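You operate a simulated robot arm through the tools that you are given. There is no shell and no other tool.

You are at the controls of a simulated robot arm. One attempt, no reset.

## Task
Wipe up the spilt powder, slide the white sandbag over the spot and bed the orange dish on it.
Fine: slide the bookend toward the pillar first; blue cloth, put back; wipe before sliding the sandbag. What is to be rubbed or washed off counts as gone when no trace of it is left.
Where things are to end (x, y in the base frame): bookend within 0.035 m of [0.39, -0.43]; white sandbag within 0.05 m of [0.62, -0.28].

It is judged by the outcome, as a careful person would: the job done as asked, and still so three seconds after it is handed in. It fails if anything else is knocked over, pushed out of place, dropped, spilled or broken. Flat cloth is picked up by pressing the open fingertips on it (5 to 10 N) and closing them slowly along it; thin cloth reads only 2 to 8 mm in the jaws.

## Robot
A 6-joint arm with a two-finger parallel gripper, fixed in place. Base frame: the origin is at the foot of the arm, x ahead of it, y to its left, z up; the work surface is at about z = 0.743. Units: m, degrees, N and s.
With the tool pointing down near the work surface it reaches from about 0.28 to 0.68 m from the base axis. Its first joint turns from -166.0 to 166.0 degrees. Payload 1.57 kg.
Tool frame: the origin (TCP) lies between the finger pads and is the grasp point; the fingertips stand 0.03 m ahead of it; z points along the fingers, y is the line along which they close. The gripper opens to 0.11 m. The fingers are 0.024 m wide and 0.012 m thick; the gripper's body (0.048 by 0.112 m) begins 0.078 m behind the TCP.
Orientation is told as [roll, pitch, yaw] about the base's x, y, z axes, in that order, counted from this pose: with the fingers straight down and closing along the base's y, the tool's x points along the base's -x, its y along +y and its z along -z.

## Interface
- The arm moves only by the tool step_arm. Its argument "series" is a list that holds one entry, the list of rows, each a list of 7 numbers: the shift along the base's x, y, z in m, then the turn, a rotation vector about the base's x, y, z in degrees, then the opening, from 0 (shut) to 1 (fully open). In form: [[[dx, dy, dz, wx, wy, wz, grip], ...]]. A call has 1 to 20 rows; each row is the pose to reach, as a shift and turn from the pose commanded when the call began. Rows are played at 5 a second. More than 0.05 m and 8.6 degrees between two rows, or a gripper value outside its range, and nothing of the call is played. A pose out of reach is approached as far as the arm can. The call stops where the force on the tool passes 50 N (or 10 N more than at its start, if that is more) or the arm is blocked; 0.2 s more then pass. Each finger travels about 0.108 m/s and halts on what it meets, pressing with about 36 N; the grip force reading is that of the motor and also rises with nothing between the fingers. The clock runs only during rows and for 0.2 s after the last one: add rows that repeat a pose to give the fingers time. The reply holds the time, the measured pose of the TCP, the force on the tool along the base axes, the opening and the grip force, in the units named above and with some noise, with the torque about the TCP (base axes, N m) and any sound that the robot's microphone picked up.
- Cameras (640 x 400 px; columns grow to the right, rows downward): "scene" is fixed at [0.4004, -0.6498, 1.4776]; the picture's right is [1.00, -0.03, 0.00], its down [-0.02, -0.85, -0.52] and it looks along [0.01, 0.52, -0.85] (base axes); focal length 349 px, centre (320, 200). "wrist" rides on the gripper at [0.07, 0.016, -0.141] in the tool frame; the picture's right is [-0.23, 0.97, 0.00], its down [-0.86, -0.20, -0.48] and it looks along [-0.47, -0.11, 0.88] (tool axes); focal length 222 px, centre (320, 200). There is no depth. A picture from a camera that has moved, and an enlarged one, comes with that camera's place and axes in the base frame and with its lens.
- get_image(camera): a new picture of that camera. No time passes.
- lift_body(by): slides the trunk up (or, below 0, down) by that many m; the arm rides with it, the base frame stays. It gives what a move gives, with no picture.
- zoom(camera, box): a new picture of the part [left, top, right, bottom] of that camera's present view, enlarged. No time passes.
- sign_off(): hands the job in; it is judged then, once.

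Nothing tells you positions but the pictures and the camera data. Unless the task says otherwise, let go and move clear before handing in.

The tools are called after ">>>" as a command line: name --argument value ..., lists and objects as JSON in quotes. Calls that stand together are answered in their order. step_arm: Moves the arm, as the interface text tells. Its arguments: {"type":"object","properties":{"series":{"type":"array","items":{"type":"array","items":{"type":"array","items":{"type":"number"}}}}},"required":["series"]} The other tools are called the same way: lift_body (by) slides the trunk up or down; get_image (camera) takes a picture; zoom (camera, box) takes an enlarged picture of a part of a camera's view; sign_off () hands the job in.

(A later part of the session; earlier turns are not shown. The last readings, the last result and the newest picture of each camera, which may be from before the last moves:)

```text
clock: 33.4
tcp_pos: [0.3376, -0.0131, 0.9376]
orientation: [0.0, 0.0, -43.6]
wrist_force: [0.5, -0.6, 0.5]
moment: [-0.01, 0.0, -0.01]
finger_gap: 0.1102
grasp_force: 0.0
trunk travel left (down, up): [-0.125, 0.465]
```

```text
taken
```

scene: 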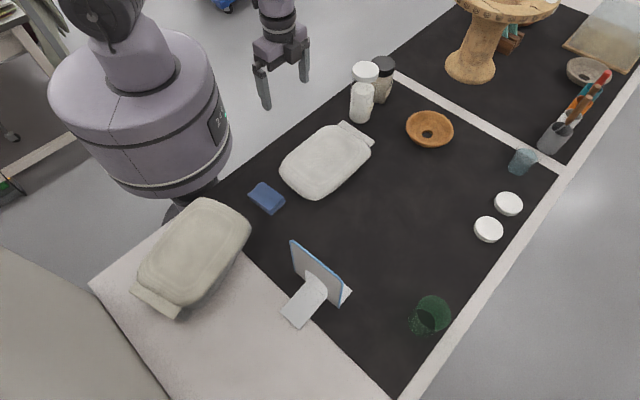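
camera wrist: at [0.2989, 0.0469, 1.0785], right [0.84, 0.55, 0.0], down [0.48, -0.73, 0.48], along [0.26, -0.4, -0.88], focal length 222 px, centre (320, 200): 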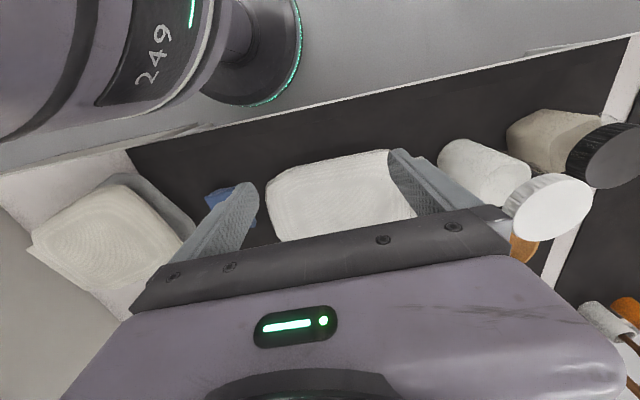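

The bag's near edge is parallel to the fingers and about 3 cm ahead of them. I'll lower to just above the surface and make the first short push.

>>> step_arm --series '[[[0, 0, -0.04, 0, 0, 0, 1], [0, 0, -0.08, 0, 0, 0, 1], [0, 0, -0.12, 0, 0, 0, 1], [0, 0, -0.145, 0, 0, 0, 1], [0, 0, -0.156, 0, 0, 0, 1], [0, 0, -0.156, 0, 0, 0, 1]]]'

>>> get_image --camera "wrist"

>>> zoom --camera "scene" --box '[220, 60, 400, 220]'

```text
clock: 34.8
tcp_pos: [0.3371, -0.0124, 0.7825]
orientation: [0.0, 0.0, -43.6]
wrist_force: [0.1, 0.3, 0.0]
moment: [0.01, 0.0, -0.02]
finger_gap: 0.1101
grasp_force: 0.0
trunk travel left (down, up): [-0.125, 0.465]
```

```text
taken
camera wrist: at [0.2971, 0.0473, 0.9242], right [0.84, 0.55, 0.0], down [0.48, -0.73, 0.48], along [0.26, -0.4, -0.88], focal length 222 px, centre (320, 200)
```

wrist: 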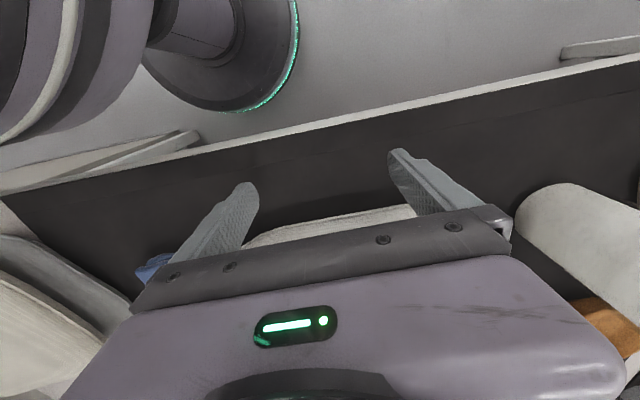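

```text
2.50 times, centred on (310, 140) of scene
camera zoom: at [0.4004, -0.6498, 1.4776], right [1.0, -0.03, 0.0], down [-0.02, -0.85, -0.52], along [0.01, 0.52, -0.85], focal length 872 px, centre (345, 350)
```

zoom: 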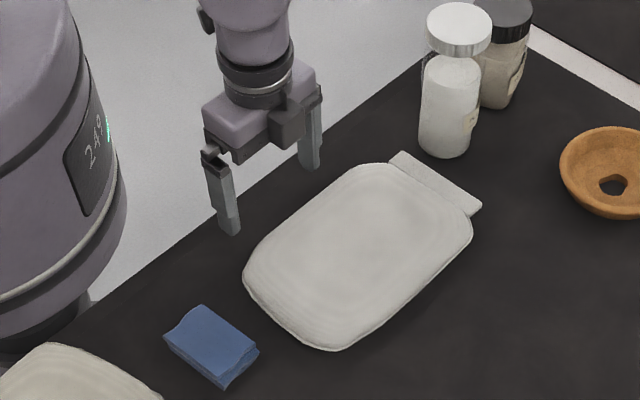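

>>> step_arm --series '[[[0.0109, -0.0103, 0, 0, 0, 0, 1], [0.0218, -0.0206, 0, 0, 0, 0, 1], [0.029, -0.0275, 0, 0, 0, 0, 1], [0.0363, -0.0344, 0, 0, 0, 0, 1], [0.0435, -0.0413, 0, 0, 0, 0, 1], [0.0435, -0.0413, 0, 0, 0, 0, 1]]]'

>>> zoom --camera "scene" --box '[240, 60, 460, 240]'

```text
clock: 36.2
tcp_pos: [0.3803, -0.0528, 0.7853]
orientation: [0.0, 0.0, -43.6]
wrist_force: [-2.9, 3.4, -2.1]
moment: [0.06, 0.15, 0.09]
finger_gap: 0.1099
grasp_force: 0.0
trunk travel left (down, up): [-0.125, 0.465]
```

```text
2.22 times, centred on (350, 150) of scene
camera zoom: at [0.4004, -0.6498, 1.4776], right [1.0, -0.03, 0.0], down [-0.02, -0.85, -0.52], along [0.01, 0.52, -0.85], focal length 775 px, centre (253, 311)
```

zoom: 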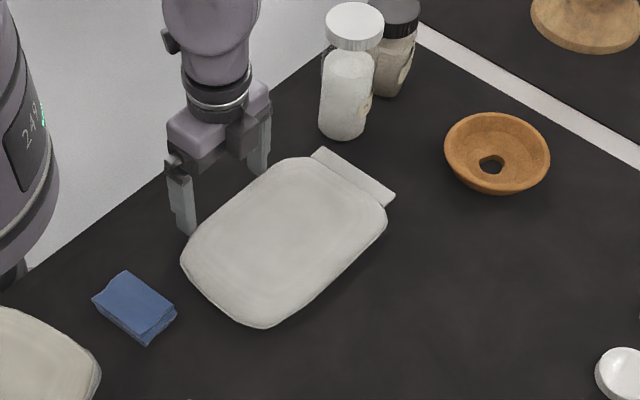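

The bag slides with only a few newtons. I'll push on steadily, watching it.

>>> step_arm --series '[[[0.0145, -0.0138, -0.002, 0, 0, 0, 1], [0.029, -0.0275, -0.002, 0, 0, 0, 1], [0.0435, -0.0413, -0.002, 0, 0, 0, 1], [0.058, -0.055, -0.002, 0, 0, 0, 1], [0.0725, -0.0688, -0.002, 0, 0, 0, 1], [0.087, -0.0826, -0.002, 0, 0, 0, 1], [0.087, -0.0826, -0.002, 0, 0, 0, 1]]]'

>>> get_image --camera "scene"

```text
clock: 37.8
tcp_pos: [0.4662, -0.1333, 0.78]
orientation: [0.0, -0.1, -43.5]
wrist_force: [-7.0, 4.8, 5.7]
moment: [-0.04, 0.25, -0.24]
finger_gap: 0.1099
grasp_force: 0.1
trunk travel left (down, up): [-0.125, 0.465]
```

```text
taken
```

scene: 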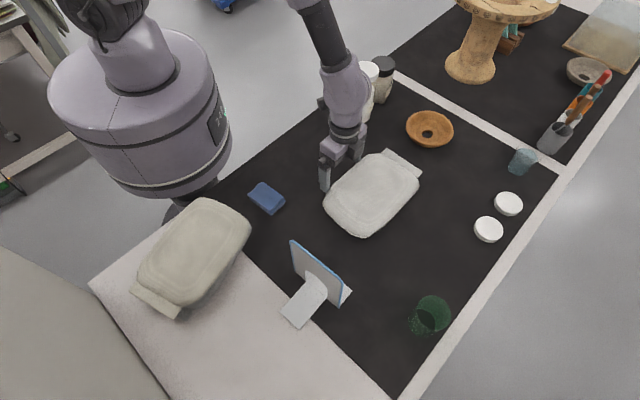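

>>> step_arm --series '[[[0.0145, -0.0138, 0, 0, 0, 0, 1], [0.029, -0.0275, 0, 0, 0, 0, 1], [0.0435, -0.0413, 0, 0, 0, 0, 1], [0.058, -0.055, 0, 0, 0, 0, 1], [0.0725, -0.0688, 0, 0, 0, 0, 1], [0.08, -0.076, 0, 0, 0, 0, 1], [0.08, -0.076, 0, 0, 0, 0, 1]]]'

>>> get_image --camera "scene"

>>> zoom --camera "scene" --box '[320, 130, 520, 300]'

```text
clock: 39.4
tcp_pos: [0.545, -0.2127, 0.7806]
orientation: [0.0, 0.0, -43.4]
wrist_force: [-5.0, 3.5, -1.7]
moment: [0.01, 0.18, 0.07]
finger_gap: 0.11
grasp_force: 0.1
trunk travel left (down, up): [-0.125, 0.465]
```

```text
taken
```

scene: 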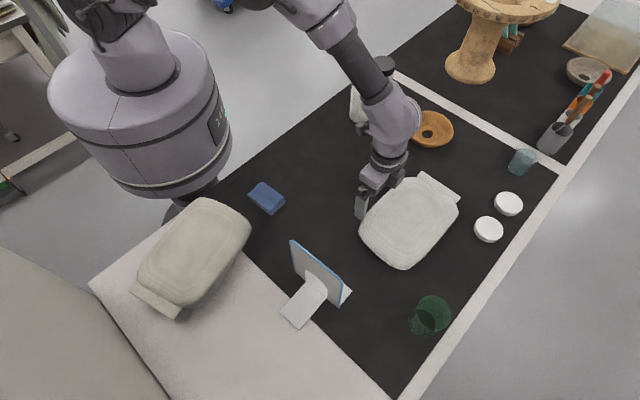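

```text
2.35 times, centred on (420, 215) of scene
camera zoom: at [0.4004, -0.6498, 1.4776], right [1.0, -0.03, 0.0], down [-0.02, -0.85, -0.52], along [0.01, 0.52, -0.85], focal length 821 px, centre (85, 165)
```

zoom: 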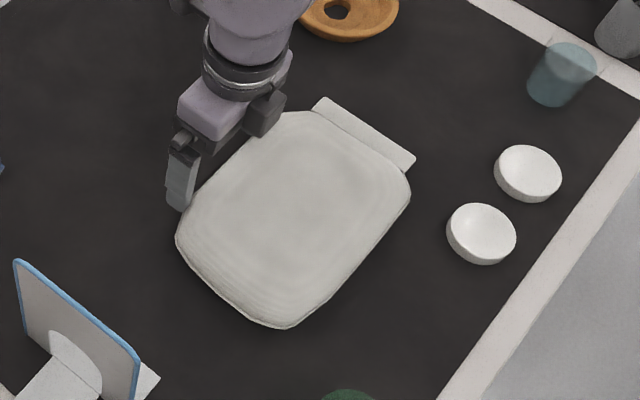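

The bag is centred at about (0.61, -0.27). A last 14 mm nudge, then I'll back off and rise.

>>> step_arm --series '[[[0.0055, -0.005, 0, 0, 0, 0, 1], [0.0105, -0.0095, 0, 0, 0, 0, 1], [0.0105, -0.0095, 0, 0, 0, 0, 1], [-0.004, 0.004, 0, 0, 0, 0, 1], [-0.025, 0.024, 0, 0, 0, 0, 1], [-0.025, 0.024, 0.04, 0, 0, 0, 1], [-0.025, 0.024, 0.08, 0, 0, 0, 1], [-0.025, 0.024, 0.12, 0, 0, 0, 1], [-0.025, 0.024, 0.16, 0, 0, 0, 1], [-0.025, 0.024, 0.2, 0, 0, 0, 1], [-0.025, 0.024, 0.2, 0, 0, 0, 1]]]'

>>> get_image --camera "scene"

>>> get_image --camera "wrist"

>>> zoom --camera "scene" --box '[320, 130, 520, 300]'

```text
clock: 41.8
tcp_pos: [0.5228, -0.1897, 0.9822]
orientation: [-0.1, 0.0, -43.5]
wrist_force: [0.5, 0.4, -0.5]
moment: [-0.02, 0.01, 0.02]
finger_gap: 0.1098
grasp_force: 0.1
trunk travel left (down, up): [-0.125, 0.465]
```

```text
taken
```

scene: 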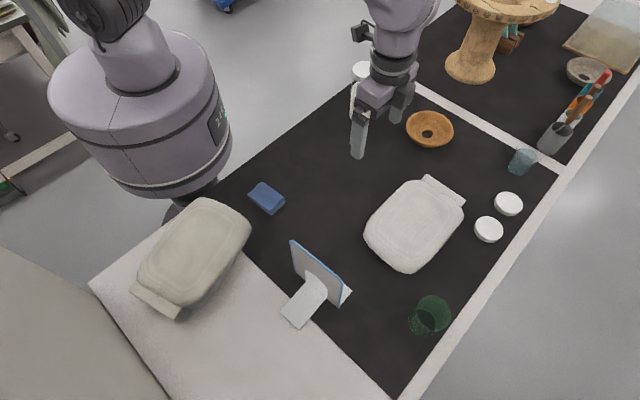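

```text
taken
camera wrist: at [0.4834, -0.1298, 1.1223], right [0.84, 0.55, 0.0], down [0.48, -0.73, 0.48], along [0.26, -0.4, -0.88], focal length 222 px, centre (320, 200)
```

wrist: 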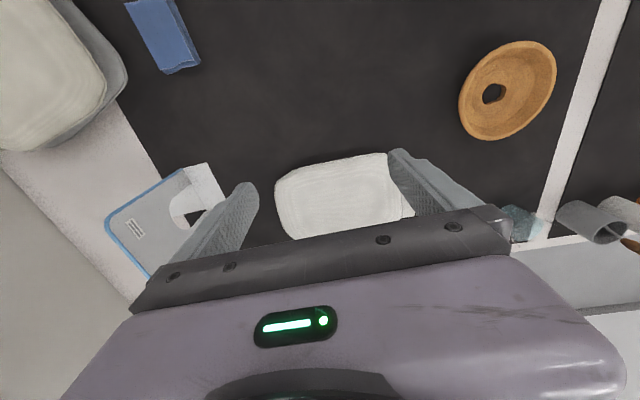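

```text
2.35 times, centred on (420, 215) of scene
camera zoom: at [0.4004, -0.6498, 1.4776], right [1.0, -0.03, 0.0], down [-0.02, -0.85, -0.52], along [0.01, 0.52, -0.85], focal length 821 px, centre (85, 165)
```

zoom: 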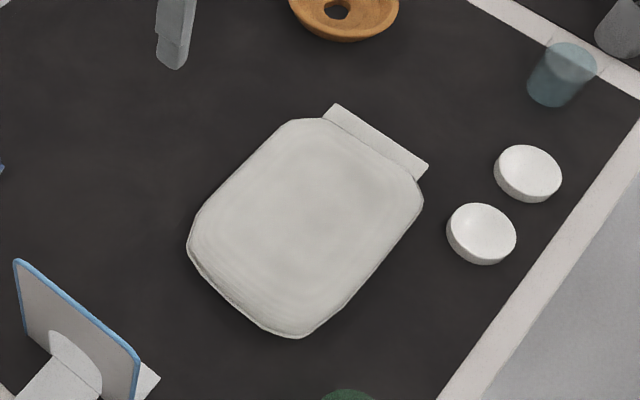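

The white bag now sits at about (0.62, -0.28). Next is the orange dish, with its rim centred near (0.71, 0.00) and a radius of about 0.065. I'll move over its near rim with the fingers closing along x and look at its profile.

>>> step_arm --series '[[[0.02, 0.032, 0, 0, 0, -7.75, 1], [0.04, 0.064, 0, 0, 0, -15.5, 1], [0.06, 0.096, 0, 0, 0, -23.25, 1], [0.08, 0.128, 0, 0, 0, -31, 0.8], [0.1, 0.16, 0, 0, 0, -38.75, 0.7], [0.12, 0.19, 0, 0, 0, -46.5, 0.6], [0.12, 0.19, -0.03, 0, 0, -46.5, 0.6], [0.12, 0.19, -0.03, 0, 0, -46.5, 0.6]]]'

>>> get_image --camera "wrist"

>>> zoom --camera "scene" --box '[380, 60, 500, 180]'

```text
clock: 43.6
tcp_pos: [0.6407, 0.0001, 0.9505]
orientation: [0.0, 0.1, -90.1]
wrist_force: [0.2, -0.1, -0.5]
moment: [0.0, -0.01, 0.0]
finger_gap: 0.0661
grasp_force: 0.1
trunk travel left (down, up): [-0.125, 0.465]
```

```text
taken
camera wrist: at [0.6563, 0.0689, 1.0914], right [0.97, -0.23, 0.0], down [-0.2, -0.85, 0.48], along [-0.11, -0.47, -0.88], focal length 222 px, centre (320, 200)
```

wrist: 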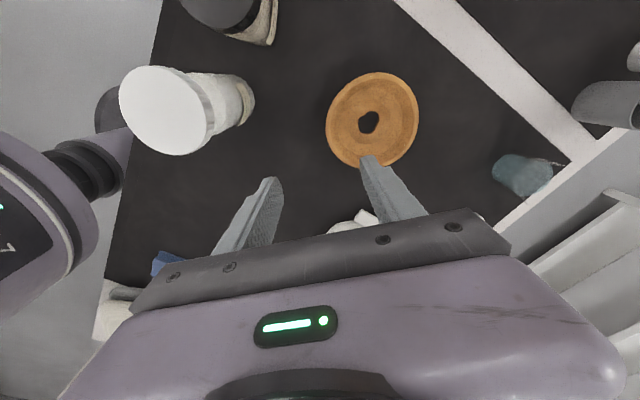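

```text
3.33 times, centred on (440, 120) of scene
camera zoom: at [0.4004, -0.6498, 1.4776], right [1.0, -0.03, 0.0], down [-0.02, -0.85, -0.52], along [0.01, 0.52, -0.85], focal length 1163 px, centre (-80, 467)
```

zoom: 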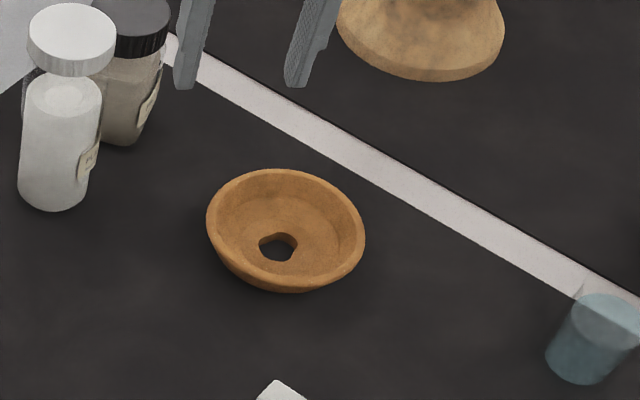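

>>> zoom --camera "wrist" --box '[310, 60, 440, 180]'

>>> zoom --camera "scene" --box '[400, 100, 460, 155]'

```text
3.33 times, centred on (375, 120) of wrist
camera zoom: at [0.6563, 0.0689, 1.0914], right [0.97, -0.23, 0.0], down [-0.2, -0.85, 0.48], along [-0.11, -0.47, -0.88], focal length 740 px, centre (137, 467)
```

zoom: 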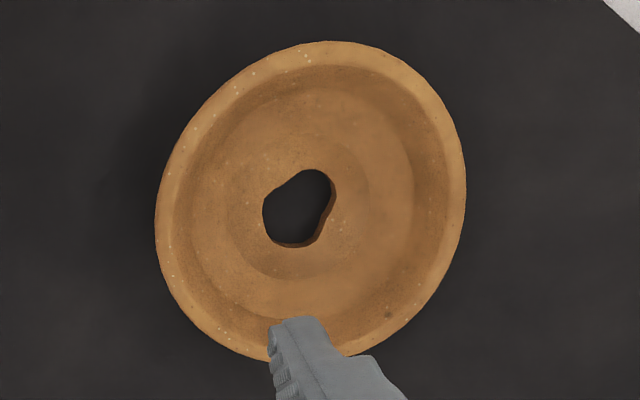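

```text
7.27 times, centred on (430, 128) of scene
camera zoom: at [0.4004, -0.6498, 1.4776], right [1.0, -0.03, 0.0], down [-0.02, -0.85, -0.52], along [0.01, 0.52, -0.85], focal length 2538 px, centre (-480, 727)
```

zoom: 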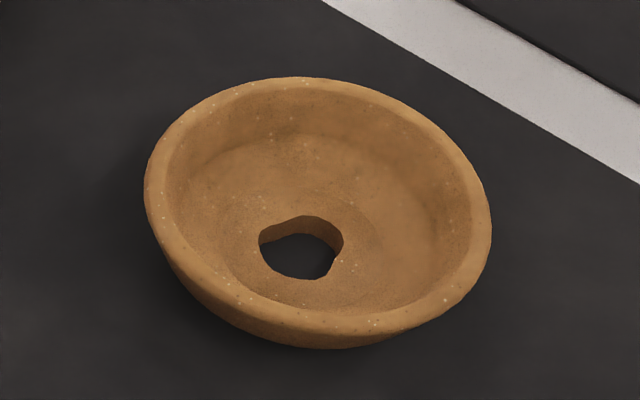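

The dish wall flares at roughly 60°, so I'll tilt the gripper about 20° to match it. With a modest opening I'll come down over the near rim at about (0.65, 0.00), stopping above first to check alignment.

>>> step_arm --series '[[[0.002, 0.001, 0, 0, -5, 0, 0.5], [0.004, 0.002, 0, 0, -10, 0, 0.4], [0.006, 0.003, 0, 0, -15, 0, 0.4], [0.008, 0.003, 0, 0, -20, 0, 0.4], [0.008, 0.003, -0.04, 0, -20, 0, 0.4], [0.008, 0.003, -0.08, 0, -20, 0, 0.4], [0.008, 0.003, -0.11, 0, -20, 0, 0.4], [0.008, 0.003, -0.11, 0, -20, 0, 0.4]]]'

>>> get_image --camera "wrist"

>>> zoom --camera "scene" --box '[380, 60, 480, 160]'

>>> get_image --camera "scene"

```text
clock: 45.4
tcp_pos: [0.652, 0.0051, 0.8399]
orientation: [20.0, 0.0, -90.2]
wrist_force: [-0.1, 0.7, 0.2]
moment: [-0.01, -0.02, 0.04]
finger_gap: 0.0439
grasp_force: 0.1
trunk travel left (down, up): [-0.125, 0.465]
```

```text
taken
camera wrist: at [0.6193, 0.0756, 0.9767], right [0.91, -0.23, 0.33], down [-0.35, -0.85, 0.38], along [0.2, -0.47, -0.86], focal length 222 px, centre (320, 200)
```

wrist: 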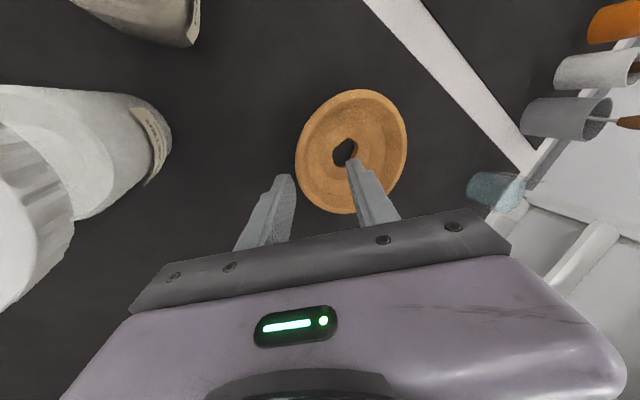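

```text
4.00 times, centred on (430, 110) of scene
camera zoom: at [0.4004, -0.6498, 1.4776], right [1.0, -0.03, 0.0], down [-0.02, -0.85, -0.52], along [0.01, 0.52, -0.85], focal length 1396 px, centre (-120, 560)
```

zoom: 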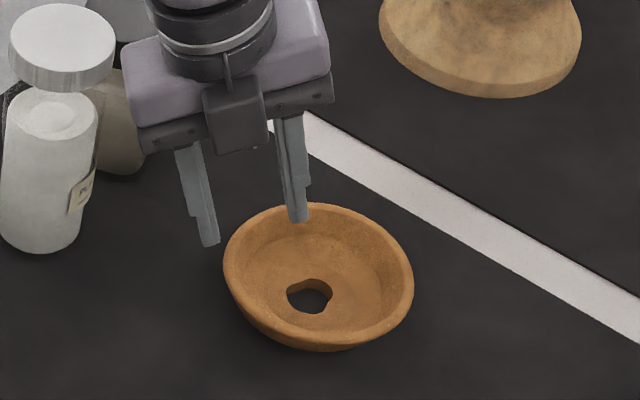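

```text
taken
```

scene: 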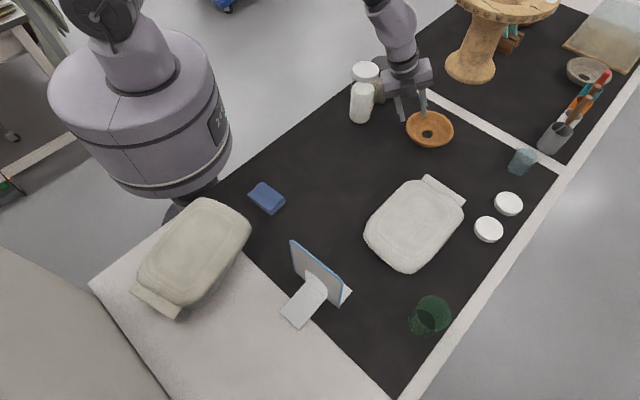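

>>> step_arm --series '[[[-0.002, -0.001, -0.02, 0, 0, 0, 0.4], [-0.002, -0.001, -0.035, 0, 0, 0, 0.4], [-0.002, -0.001, -0.045, 0, 0, 0, 0.4], [-0.002, -0.001, -0.051, 0, 0, 0, 0.4], [-0.002, -0.001, -0.051, 0, 0, 0, 0.4]]]'

>>> zoom --camera "wrist" --box '[220, 60, 460, 240]'

>>> zoom --camera "scene" --box '[380, 60, 480, 160]'

```text
clock: 46.6
tcp_pos: [0.6479, 0.0036, 0.7885]
orientation: [20.0, 0.0, -90.0]
wrist_force: [0.0, 0.3, 1.3]
moment: [0.03, -0.03, 0.0]
finger_gap: 0.0441
grasp_force: 0.0
trunk travel left (down, up): [-0.125, 0.465]
```

```text
2.22 times, centred on (340, 150) of wrist
camera zoom: at [0.615, 0.0727, 0.926], right [0.91, -0.23, 0.33], down [-0.35, -0.85, 0.38], along [0.2, -0.47, -0.86], focal length 494 px, centre (276, 311)
```

zoom: 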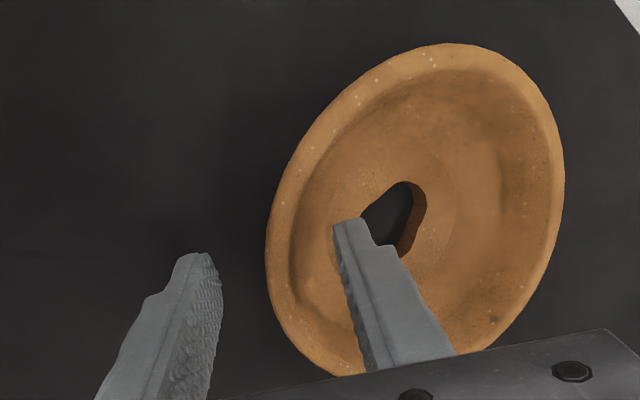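

```text
4.00 times, centred on (430, 110) of scene
camera zoom: at [0.4004, -0.6498, 1.4776], right [1.0, -0.03, 0.0], down [-0.02, -0.85, -0.52], along [0.01, 0.52, -0.85], focal length 1396 px, centre (-120, 560)
```

zoom: 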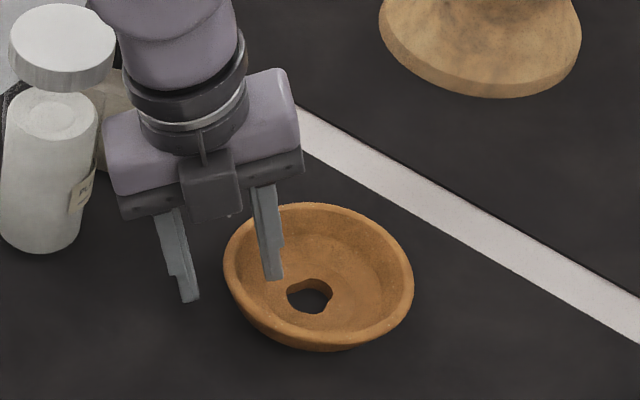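

The rim is between the fingers. I'll close slowly.

>>> step_arm --series '[[[0, 0, 0, 0, 0, 0, 0.32], [0, 0, 0, 0, 0, 0, 0.25], [0, 0, 0, 0, 0, 0, 0.18], [0, 0, 0, 0, 0, 0, 0.12], [0, 0, 0, 0, 0, 0, 0.06], [0, 0, 0, 0, 0, 0, 0.02], [0, 0, 0, 0, 0, 0, 0.02]]]'

>>> zoom --camera "wrist" --box '[220, 60, 460, 240]'

>>> zoom --camera "scene" --box '[380, 60, 480, 160]'

```text
clock: 48.2
tcp_pos: [0.6477, 0.0022, 0.7904]
orientation: [20.2, 0.0, -89.9]
wrist_force: [8.9, -5.1, 19.7]
moment: [0.45, -1.35, -0.43]
finger_gap: 0.0194
grasp_force: 33.3
trunk travel left (down, up): [-0.125, 0.465]
```

```text
2.22 times, centred on (340, 150) of wrist
camera zoom: at [0.6146, 0.0724, 0.9277], right [0.91, -0.23, 0.34], down [-0.35, -0.85, 0.38], along [0.2, -0.47, -0.86], focal length 494 px, centre (276, 311)
```

zoom: 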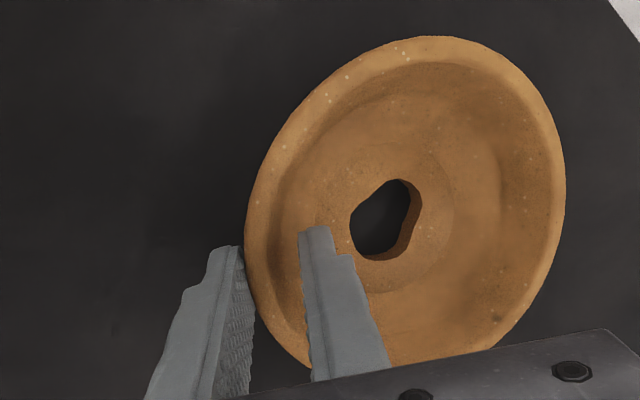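

```text
4.00 times, centred on (430, 110) of scene
camera zoom: at [0.4004, -0.6498, 1.4776], right [1.0, -0.03, 0.0], down [-0.02, -0.85, -0.52], along [0.01, 0.52, -0.85], focal length 1396 px, centre (-120, 560)
```

zoom: 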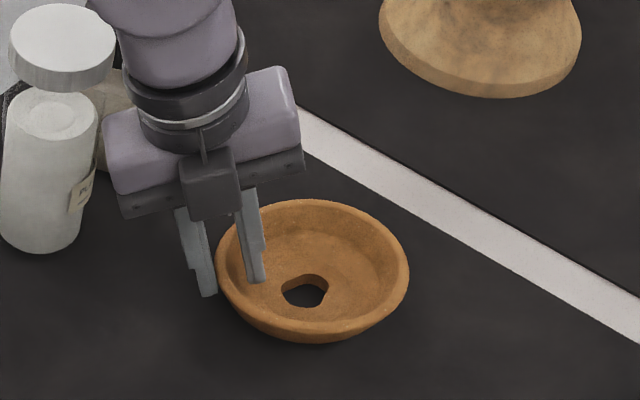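

The grip reads 19 mm with a twisting load, so the wall flares more than my tilt and the inner tip is on the dish floor. I'll let go, rise, tilt further and take a shallower bite on the rim.

>>> step_arm --series '[[[0, 0, 0, 0, 0, 0, 0.15], [0, 0, 0, 0, 0, 0, 0.22], [0, 0, 0, 0, 0, 0, 0.3], [0, 0, 0, 0, 0, 0, 0.4], [0, 0, 0.015, 0, 0, 0, 0.4], [0, 0, 0.035, 0, 0, 0, 0.4], [0, 0, 0.055, 0, 0, 0, 0.4], [0, 0, 0.055, 0, -5, 0, 0.4], [0, 0, 0.055, 0, -10, 0, 0.4], [0, 0, 0.055, 0, -15, 0, 0.4], [0, 0, 0.055, 0, -15, 0, 0.4]]]'

>>> get_image --camera "wrist"

>>> zoom --camera "scene" --box '[380, 60, 480, 160]'

```text
clock: 50.6
tcp_pos: [0.6476, 0.0038, 0.845]
orientation: [35.0, 0.1, -90.2]
wrist_force: [-0.1, 0.1, 0.3]
moment: [0.02, -0.03, -0.07]
finger_gap: 0.0444
grasp_force: 0.0
trunk travel left (down, up): [-0.125, 0.465]
```

```text
taken
camera wrist: at [0.5793, 0.0734, 0.9689], right [0.8, -0.23, 0.56], down [-0.44, -0.85, 0.28], along [0.41, -0.47, -0.78], focal length 222 px, centre (320, 200)
```

wrist: 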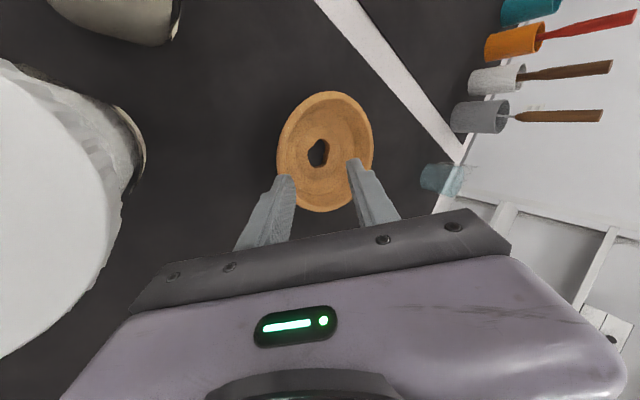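

```text
4.00 times, centred on (430, 110) of scene
camera zoom: at [0.4004, -0.6498, 1.4776], right [1.0, -0.03, 0.0], down [-0.02, -0.85, -0.52], along [0.01, 0.52, -0.85], focal length 1396 px, centre (-120, 560)
```

zoom: 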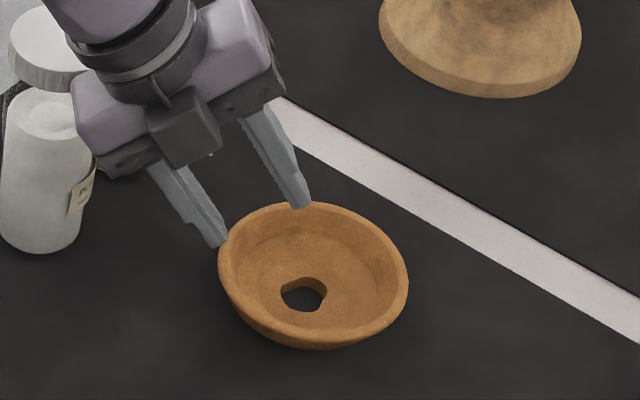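

The jar would be close to the tilted wrist on this side. I'll swing the grip 30° round the rim, away from the jar, and look again before biting.

>>> step_arm --series '[[[-0.005, -0.01, 0.01, 0, 0, 7.5, 0.33], [-0.012, -0.025, 0.01, 0, 0, 15, 0.33], [-0.02, -0.04, 0.01, 0, 0, 22.5, 0.33], [-0.026, -0.0504, 0.005, 0, 0, 30, 0.33], [-0.026, -0.0504, -0.008, 0, 0, 30, 0.33], [-0.026, -0.0504, -0.008, 0, 0, 30, 0.33]]]'

>>> get_image --camera "wrist"

>>> zoom --camera "scene" --box '[370, 60, 470, 160]'

```text
clock: 52.0
tcp_pos: [0.6201, -0.0466, 0.8371]
orientation: [35.1, 0.0, -60.0]
wrist_force: [0.7, 0.4, -0.1]
moment: [0.01, 0.0, 0.0]
finger_gap: 0.0364
grasp_force: 0.0
out of reach, approached as far as the arm can: row 1, 2
trunk travel left (down, up): [-0.125, 0.465]
```

```text
taken
camera wrist: at [0.5264, -0.0203, 0.961], right [0.8, 0.2, 0.56], down [0.05, -0.96, 0.28], along [0.59, -0.2, -0.78], focal length 222 px, centre (320, 200)
```

wrist: 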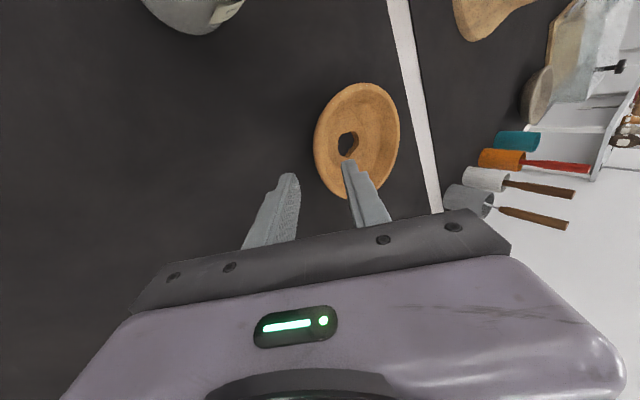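

```text
4.00 times, centred on (420, 110) of scene
camera zoom: at [0.4004, -0.6498, 1.4776], right [1.0, -0.03, 0.0], down [-0.02, -0.85, -0.52], along [0.01, 0.52, -0.85], focal length 1396 px, centre (-80, 560)
```

zoom: 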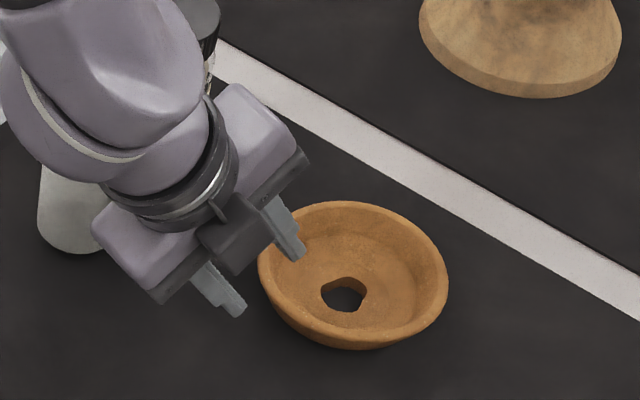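

>>> step_arm --series '[[[0.0016, 0, -0.0053, 0, 0, 0, 0.33], [0.0115, 0.0058, -0.0217, 0, 0, 0, 0.33], [0.019, 0.0101, -0.034, 0, 0, 0, 0.33], [0.0265, 0.0144, -0.0463, 0, 0, 0, 0.33], [0.0265, 0.0144, -0.0463, 0, 0, 0, 0.33]]]'

>>> get_image --camera "wrist"

>>> zoom --camera "wrist" --box '[230, 80, 430, 240]'

>>> zoom --camera "scene" --box '[370, 60, 470, 160]'

```text
clock: 53.2
tcp_pos: [0.6465, -0.0312, 0.791]
orientation: [35.0, 0.0, -60.0]
wrist_force: [-0.6, -0.5, -0.9]
moment: [-0.02, 0.0, -0.01]
finger_gap: 0.036
grasp_force: 0.1
trunk travel left (down, up): [-0.125, 0.465]
```

```text
taken
camera wrist: at [0.5538, -0.005, 0.9153], right [0.8, 0.2, 0.56], down [0.05, -0.96, 0.28], along [0.59, -0.2, -0.78], focal length 222 px, centre (320, 200)
```

wrist: 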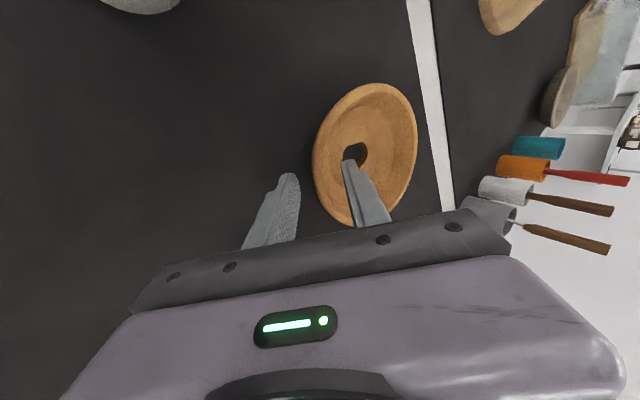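

```text
2.50 times, centred on (330, 160) of wrist
camera zoom: at [0.5538, -0.005, 0.9153], right [0.8, 0.2, 0.56], down [0.05, -0.96, 0.28], along [0.59, -0.2, -0.78], focal length 555 px, centre (295, 300)
```

zoom: 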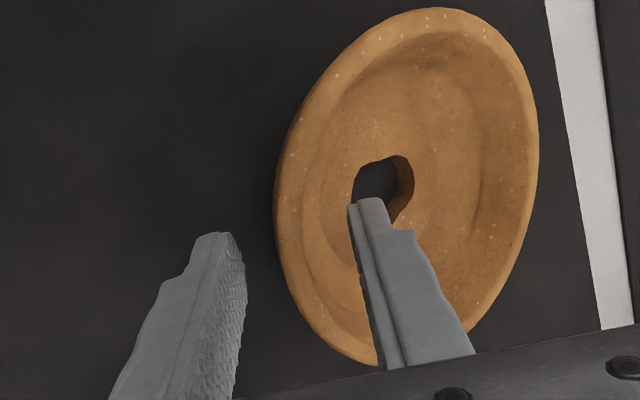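

```text
4.00 times, centred on (420, 110) of scene
camera zoom: at [0.4004, -0.6498, 1.4776], right [1.0, -0.03, 0.0], down [-0.02, -0.85, -0.52], along [0.01, 0.52, -0.85], focal length 1396 px, centre (-80, 560)
```

zoom: 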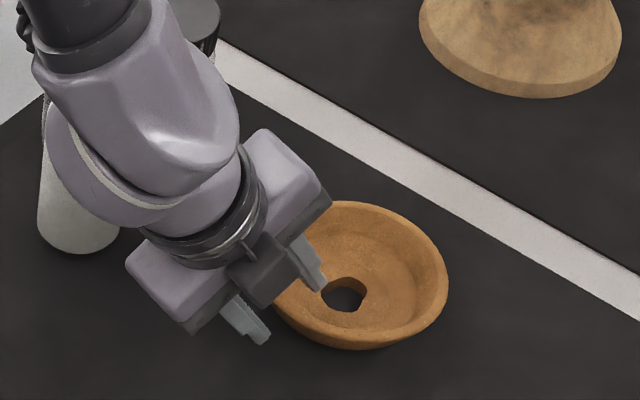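

>>> step_arm --series '[[[0, 0, 0, 0, 0, 0, 0.26], [0, 0, 0, 0, 0, 0, 0.2], [0, 0, 0, 0, 0, 0, 0.15], [0, 0, 0, 0, 0, 0, 0.1], [0, 0, 0, 0, 0, 0, 0.06], [0, 0, 0, 0, 0, 0, 0.02], [0, 0, 0, 0, 0, 0, 0.02]]]'

>>> zoom --camera "wrist" --box '[230, 80, 430, 240]'

>>> zoom --camera "scene" --box '[370, 60, 470, 160]'

```text
clock: 54.8
tcp_pos: [0.6465, -0.0316, 0.793]
orientation: [35.2, 0.0, -60.1]
wrist_force: [7.0, 2.7, 13.3]
moment: [0.51, -0.65, -0.11]
finger_gap: 0.0072
grasp_force: 26.4
trunk travel left (down, up): [-0.125, 0.465]
```

```text
2.50 times, centred on (330, 160) of wrist
camera zoom: at [0.5536, -0.0049, 0.9164], right [0.8, 0.2, 0.56], down [0.05, -0.96, 0.28], along [0.59, -0.2, -0.78], focal length 555 px, centre (295, 300)
```

zoom: 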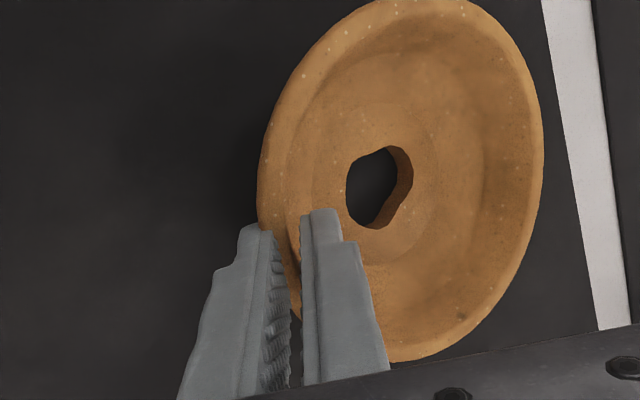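

```text
4.00 times, centred on (420, 110) of scene
camera zoom: at [0.4004, -0.6498, 1.4776], right [1.0, -0.03, 0.0], down [-0.02, -0.85, -0.52], along [0.01, 0.52, -0.85], focal length 1396 px, centre (-80, 560)
```

zoom: 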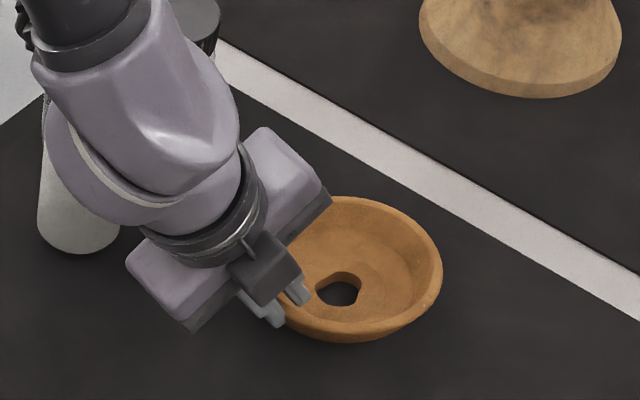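

Now it has the rim properly at 7 mm. I'll lift a little and check that the dish hangs level.

>>> step_arm --series '[[[0, 0, 0, 0, 0, 0, 0], [0, 0, 0.005, 0, 0, 0, 0], [0, 0, 0.012, 0, 0, 0, 0], [0, 0, 0.02, 0, 0, 0, 0], [0, 0, 0.03, 0, 0, 0, 0], [0, 0, 0.03, 0, 0, 0, 0]]]'

>>> get_image --camera "wrist"

>>> zoom --camera "scene" --box '[370, 60, 470, 160]'

```text
clock: 56.2
tcp_pos: [0.6472, -0.0322, 0.8196]
orientation: [35.0, 0.0, -60.0]
wrist_force: [-0.7, -0.1, -1.3]
moment: [-0.04, 0.1, 0.0]
finger_gap: 0.0051
grasp_force: 26.1
trunk travel left (down, up): [-0.125, 0.465]
```

```text
taken
camera wrist: at [0.5534, -0.0045, 0.9442], right [0.8, 0.2, 0.56], down [0.05, -0.96, 0.28], along [0.59, -0.2, -0.78], focal length 222 px, centre (320, 200)
```

wrist: 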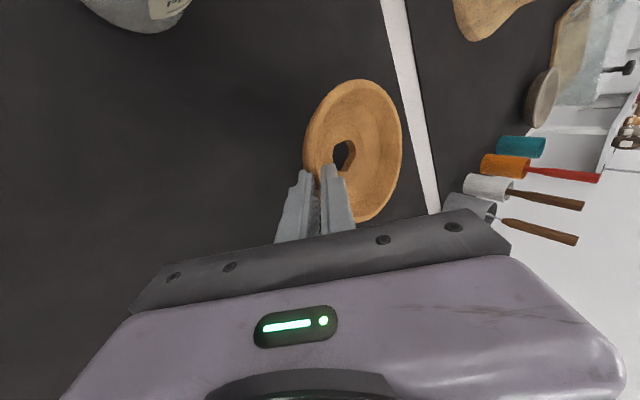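

```text
4.00 times, centred on (420, 110) of scene
camera zoom: at [0.4004, -0.6498, 1.4776], right [1.0, -0.03, 0.0], down [-0.02, -0.85, -0.52], along [0.01, 0.52, -0.85], focal length 1396 px, centre (-80, 560)
```

zoom: 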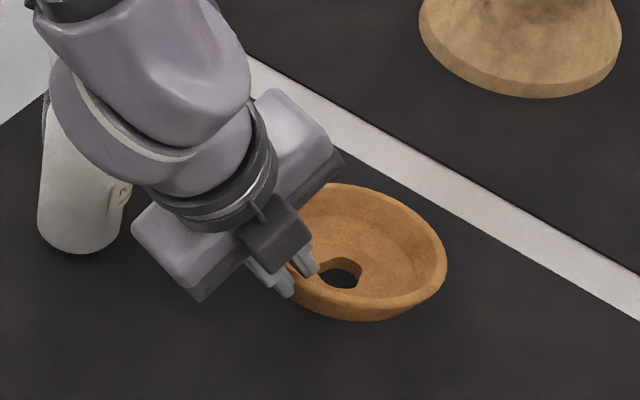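

The dish is held but droops about 10° at its far side, so the wall is nearer 45°. The grip itself is steady, so I'll lift higher, carry it slowly over the bag, and correct the tilt there.

>>> step_arm --series '[[[0, 0, 0.015, 0, 0, 0, 0], [0, 0, 0.03, 0, 0, 0, 0], [-0.003, -0.005, 0.05, 0, 0, 0, 0], [-0.008, -0.015, 0.07, 0, 0, -1, 0], [-0.015, -0.035, 0.08, 0, 0, -3, 0], [-0.023, -0.06, 0.08, 0, 0, -5.5, 0], [-0.032, -0.085, 0.08, 0, 0, -8, 0], [-0.041, -0.11, 0.08, 0, 0, -10.5, 0], [-0.05, -0.135, 0.08, 0, 0, -13, 0], [-0.059, -0.16, 0.08, 0, 0, -15.5, 0], [-0.068, -0.185, 0.08, 0, 0, -18, 0], [-0.077, -0.21, 0.08, 0, 0, -20.5, 0], [-0.086, -0.235, 0.08, 0, 0, -23, 0], [-0.094, -0.254, 0.08, 0, 0, -25, 0], [-0.094, -0.254, 0.08, 0, 0, -25, 0]]]'

>>> get_image --camera "wrist"

>>> zoom --camera "scene" --box '[320, 110, 500, 290]'

>>> get_image --camera "scene"

```text
clock: 59.4
tcp_pos: [0.5531, -0.2876, 0.9006]
orientation: [35.0, 0.0, -85.1]
wrist_force: [0.2, 0.0, -2.0]
moment: [0.03, 0.13, -0.01]
finger_gap: 0.0053
grasp_force: 25.5
trunk travel left (down, up): [-0.125, 0.465]
```

```text
taken
camera wrist: at [0.4794, -0.2232, 1.0247], right [0.81, -0.16, 0.56], down [-0.36, -0.89, 0.28], along [0.45, -0.43, -0.78], focal length 222 px, centre (320, 200)
```

wrist: 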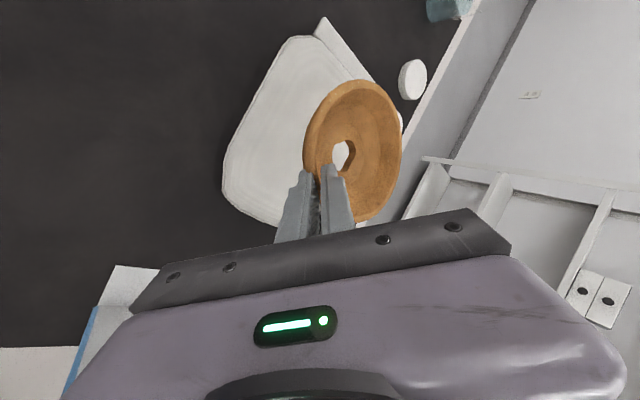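

```text
2.22 times, centred on (410, 200) of scene
camera zoom: at [0.4004, -0.6498, 1.4776], right [1.0, -0.03, 0.0], down [-0.02, -0.85, -0.52], along [0.01, 0.52, -0.85], focal length 775 px, centre (120, 200)
```

zoom: 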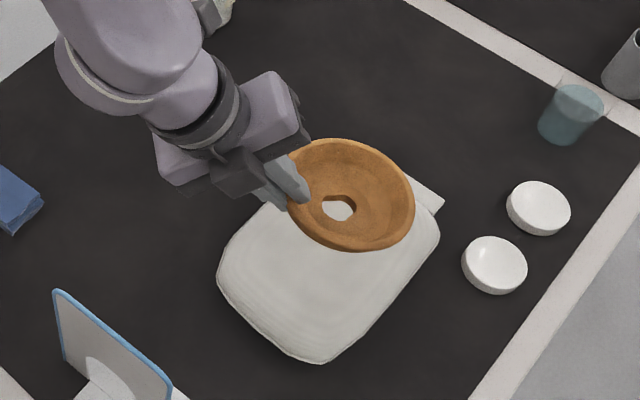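

```text
taken
```

scene: 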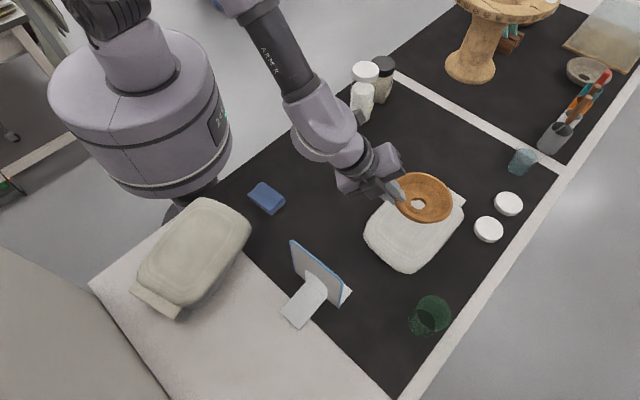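

The dish is over the bag and centred near (0.618, -0.284), still drooping about 9° away from the gripper. I'll tilt the tool a further 9° to level it and check.

>>> step_arm --series '[[[0, 0, 0, 0.2, -2.2, 0, 0], [0, 0, 0, 0.4, -4.5, 0, 0], [0, 0, 0, 0.6, -6.7, 0, 0], [0, 0, 0, 0.8, -9, 0, 0], [0, 0, 0, 0.8, -9, 0, 0]]]'

>>> get_image --camera "wrist"

>>> zoom --camera "scene" --box '[370, 140, 470, 240]'

```text
clock: 60.6
tcp_pos: [0.5548, -0.2875, 0.9008]
orientation: [44.1, 0.0, -84.9]
wrist_force: [0.3, -0.3, -1.8]
moment: [-0.03, 0.14, 0.0]
finger_gap: 0.0051
grasp_force: 25.3
trunk travel left (down, up): [-0.125, 0.465]
```

```text
taken
camera wrist: at [0.4615, -0.2247, 1.0125], right [0.72, -0.17, 0.68], down [-0.4, -0.89, 0.2], along [0.57, -0.42, -0.71], focal length 222 px, centre (320, 200)
```

wrist: 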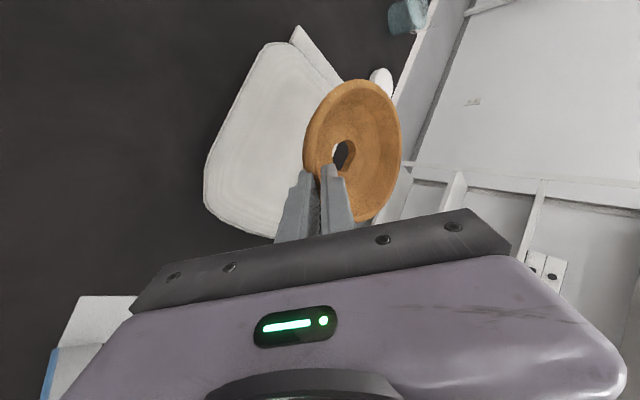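

```text
4.00 times, centred on (420, 190) of scene
camera zoom: at [0.4004, -0.6498, 1.4776], right [1.0, -0.03, 0.0], down [-0.02, -0.85, -0.52], along [0.01, 0.52, -0.85], focal length 1396 px, centre (-80, 240)
```

zoom: 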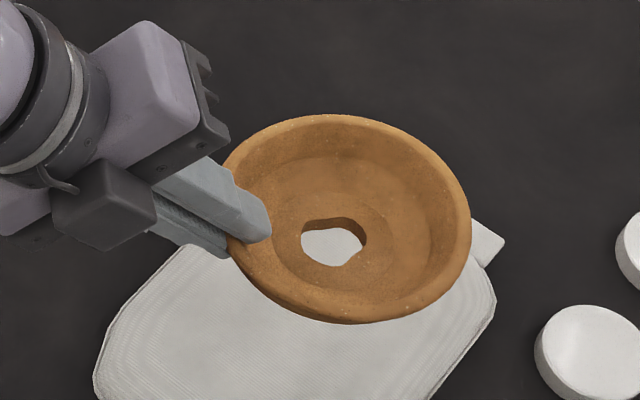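

The dish now looks level and centred over about (0.62, -0.28). I'll lower it in small steps and watch the force for contact.

>>> step_arm --series '[[[0, 0, -0.01, 0, 0, 0, 0], [0, 0, -0.02, 0, 0, 0, 0], [0, 0, -0.03, 0, 0, 0, 0], [0, 0, -0.03, 0, 0, 0, 0]]]'

>>> zoom --camera "scene" --box '[370, 150, 470, 250]'

```text
clock: 61.6
tcp_pos: [0.5536, -0.2849, 0.8702]
orientation: [43.9, -0.1, -85.0]
wrist_force: [0.0, 0.4, -1.2]
moment: [-0.03, 0.13, -0.05]
finger_gap: 0.0055
grasp_force: 25.7
trunk travel left (down, up): [-0.125, 0.465]
```

```text
4.00 times, centred on (420, 200) of scene
camera zoom: at [0.4004, -0.6498, 1.4776], right [1.0, -0.03, 0.0], down [-0.02, -0.85, -0.52], along [0.01, 0.52, -0.85], focal length 1396 px, centre (-80, 200)
```

zoom: 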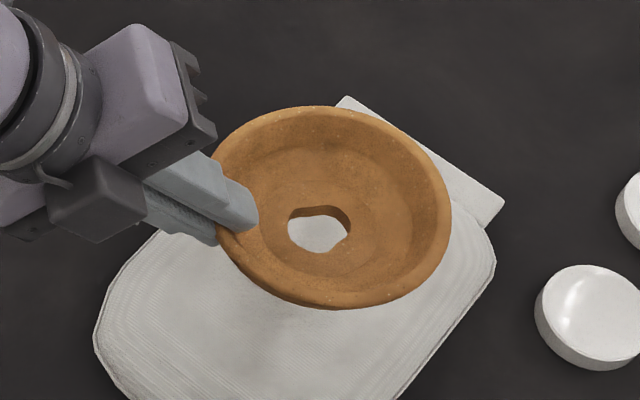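

>>> step_arm --series '[[[0, 0, -0.006, 0, 0, 0, 0], [0, 0, -0.012, 0, 0, 0, 0], [0, 0, -0.012, 0, 0, 0, 0]]]'

>>> zoom --camera "scene" --box '[370, 150, 470, 250]'

```text
clock: 62.4
tcp_pos: [0.5539, -0.2848, 0.8576]
orientation: [44.1, 0.0, -85.0]
wrist_force: [0.6, -0.3, -1.6]
moment: [0.01, 0.14, 0.0]
finger_gap: 0.0051
grasp_force: 25.7
trunk travel left (down, up): [-0.125, 0.465]
```

```text
4.00 times, centred on (420, 200) of scene
camera zoom: at [0.4004, -0.6498, 1.4776], right [1.0, -0.03, 0.0], down [-0.02, -0.85, -0.52], along [0.01, 0.52, -0.85], focal length 1396 px, centre (-80, 200)
```

zoom: 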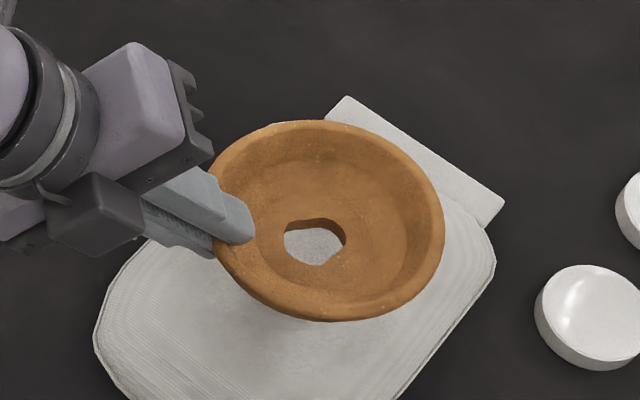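

>>> step_arm --series '[[[0, 0, -0.004, 0, 0, 0, 0], [0, 0, -0.008, 0, 0, 0, 0], [0, 0, -0.008, 0, 0, 0, 0]]]'

>>> zoom --camera "scene" --box '[370, 150, 470, 250]'

```text
clock: 63.2
tcp_pos: [0.5529, -0.2861, 0.8488]
orientation: [43.9, 0.0, -85.1]
wrist_force: [0.4, 0.1, -1.3]
moment: [0.01, 0.11, 0.0]
finger_gap: 0.0055
grasp_force: 25.6
trunk travel left (down, up): [-0.125, 0.465]
```

```text
4.00 times, centred on (420, 200) of scene
camera zoom: at [0.4004, -0.6498, 1.4776], right [1.0, -0.03, 0.0], down [-0.02, -0.85, -0.52], along [0.01, 0.52, -0.85], focal length 1396 px, centre (-80, 200)
```

zoom: 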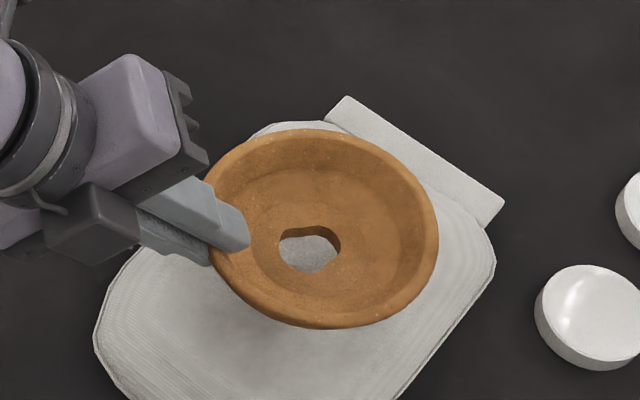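

>>> step_arm --series '[[[0, 0, -0.003, 0, 0, 0, 0], [0, 0, -0.006, 0, 0, 0, 0], [0, 0, -0.006, 0, 0, 0, 0]]]'

>>> zoom --camera "scene" --box '[370, 150, 470, 250]'

```text
clock: 64.0
tcp_pos: [0.5525, -0.2863, 0.8442]
orientation: [44.0, 0.0, -84.9]
wrist_force: [-0.6, 0.0, -2.2]
moment: [-0.06, 0.1, 0.0]
finger_gap: 0.0054
grasp_force: 24.8
trunk travel left (down, up): [-0.125, 0.465]
```

```text
4.00 times, centred on (420, 200) of scene
camera zoom: at [0.4004, -0.6498, 1.4776], right [1.0, -0.03, 0.0], down [-0.02, -0.85, -0.52], along [0.01, 0.52, -0.85], focal length 1396 px, centre (-80, 200)
```

zoom: 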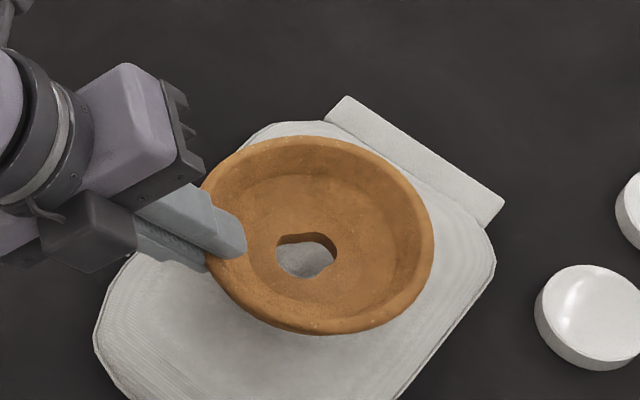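

>>> step_arm --series '[[[0, 0, -0.003, 0, 0, 0, 0], [0, 0, -0.006, 0, 0, 0, 0], [0, 0, -0.006, 0, 0, 0, 0]]]'

>>> zoom --camera "wrist" --box '[200, 20, 460, 230]'

```text
clock: 64.8
tcp_pos: [0.5528, -0.2856, 0.8389]
orientation: [43.9, 0.1, -85.1]
wrist_force: [0.0, 0.0, -0.9]
moment: [-0.01, 0.12, 0.03]
finger_gap: 0.0051
grasp_force: 25.9
trunk travel left (down, up): [-0.125, 0.465]
```

```text
1.90 times, centred on (330, 125) of wrist
camera zoom: at [0.4617, -0.2241, 0.951], right [0.72, -0.17, 0.68], down [-0.4, -0.89, 0.2], along [0.57, -0.42, -0.71], focal length 423 px, centre (301, 343)
```

zoom: 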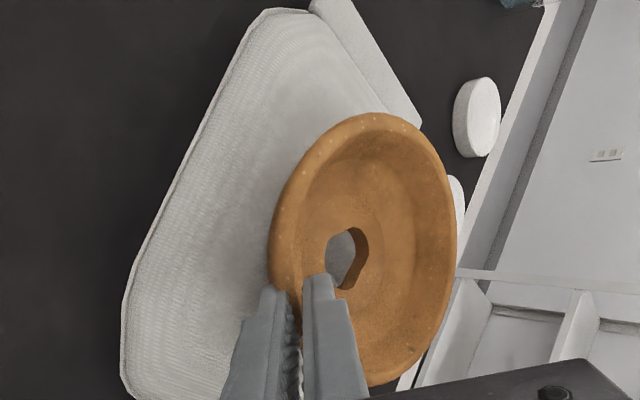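

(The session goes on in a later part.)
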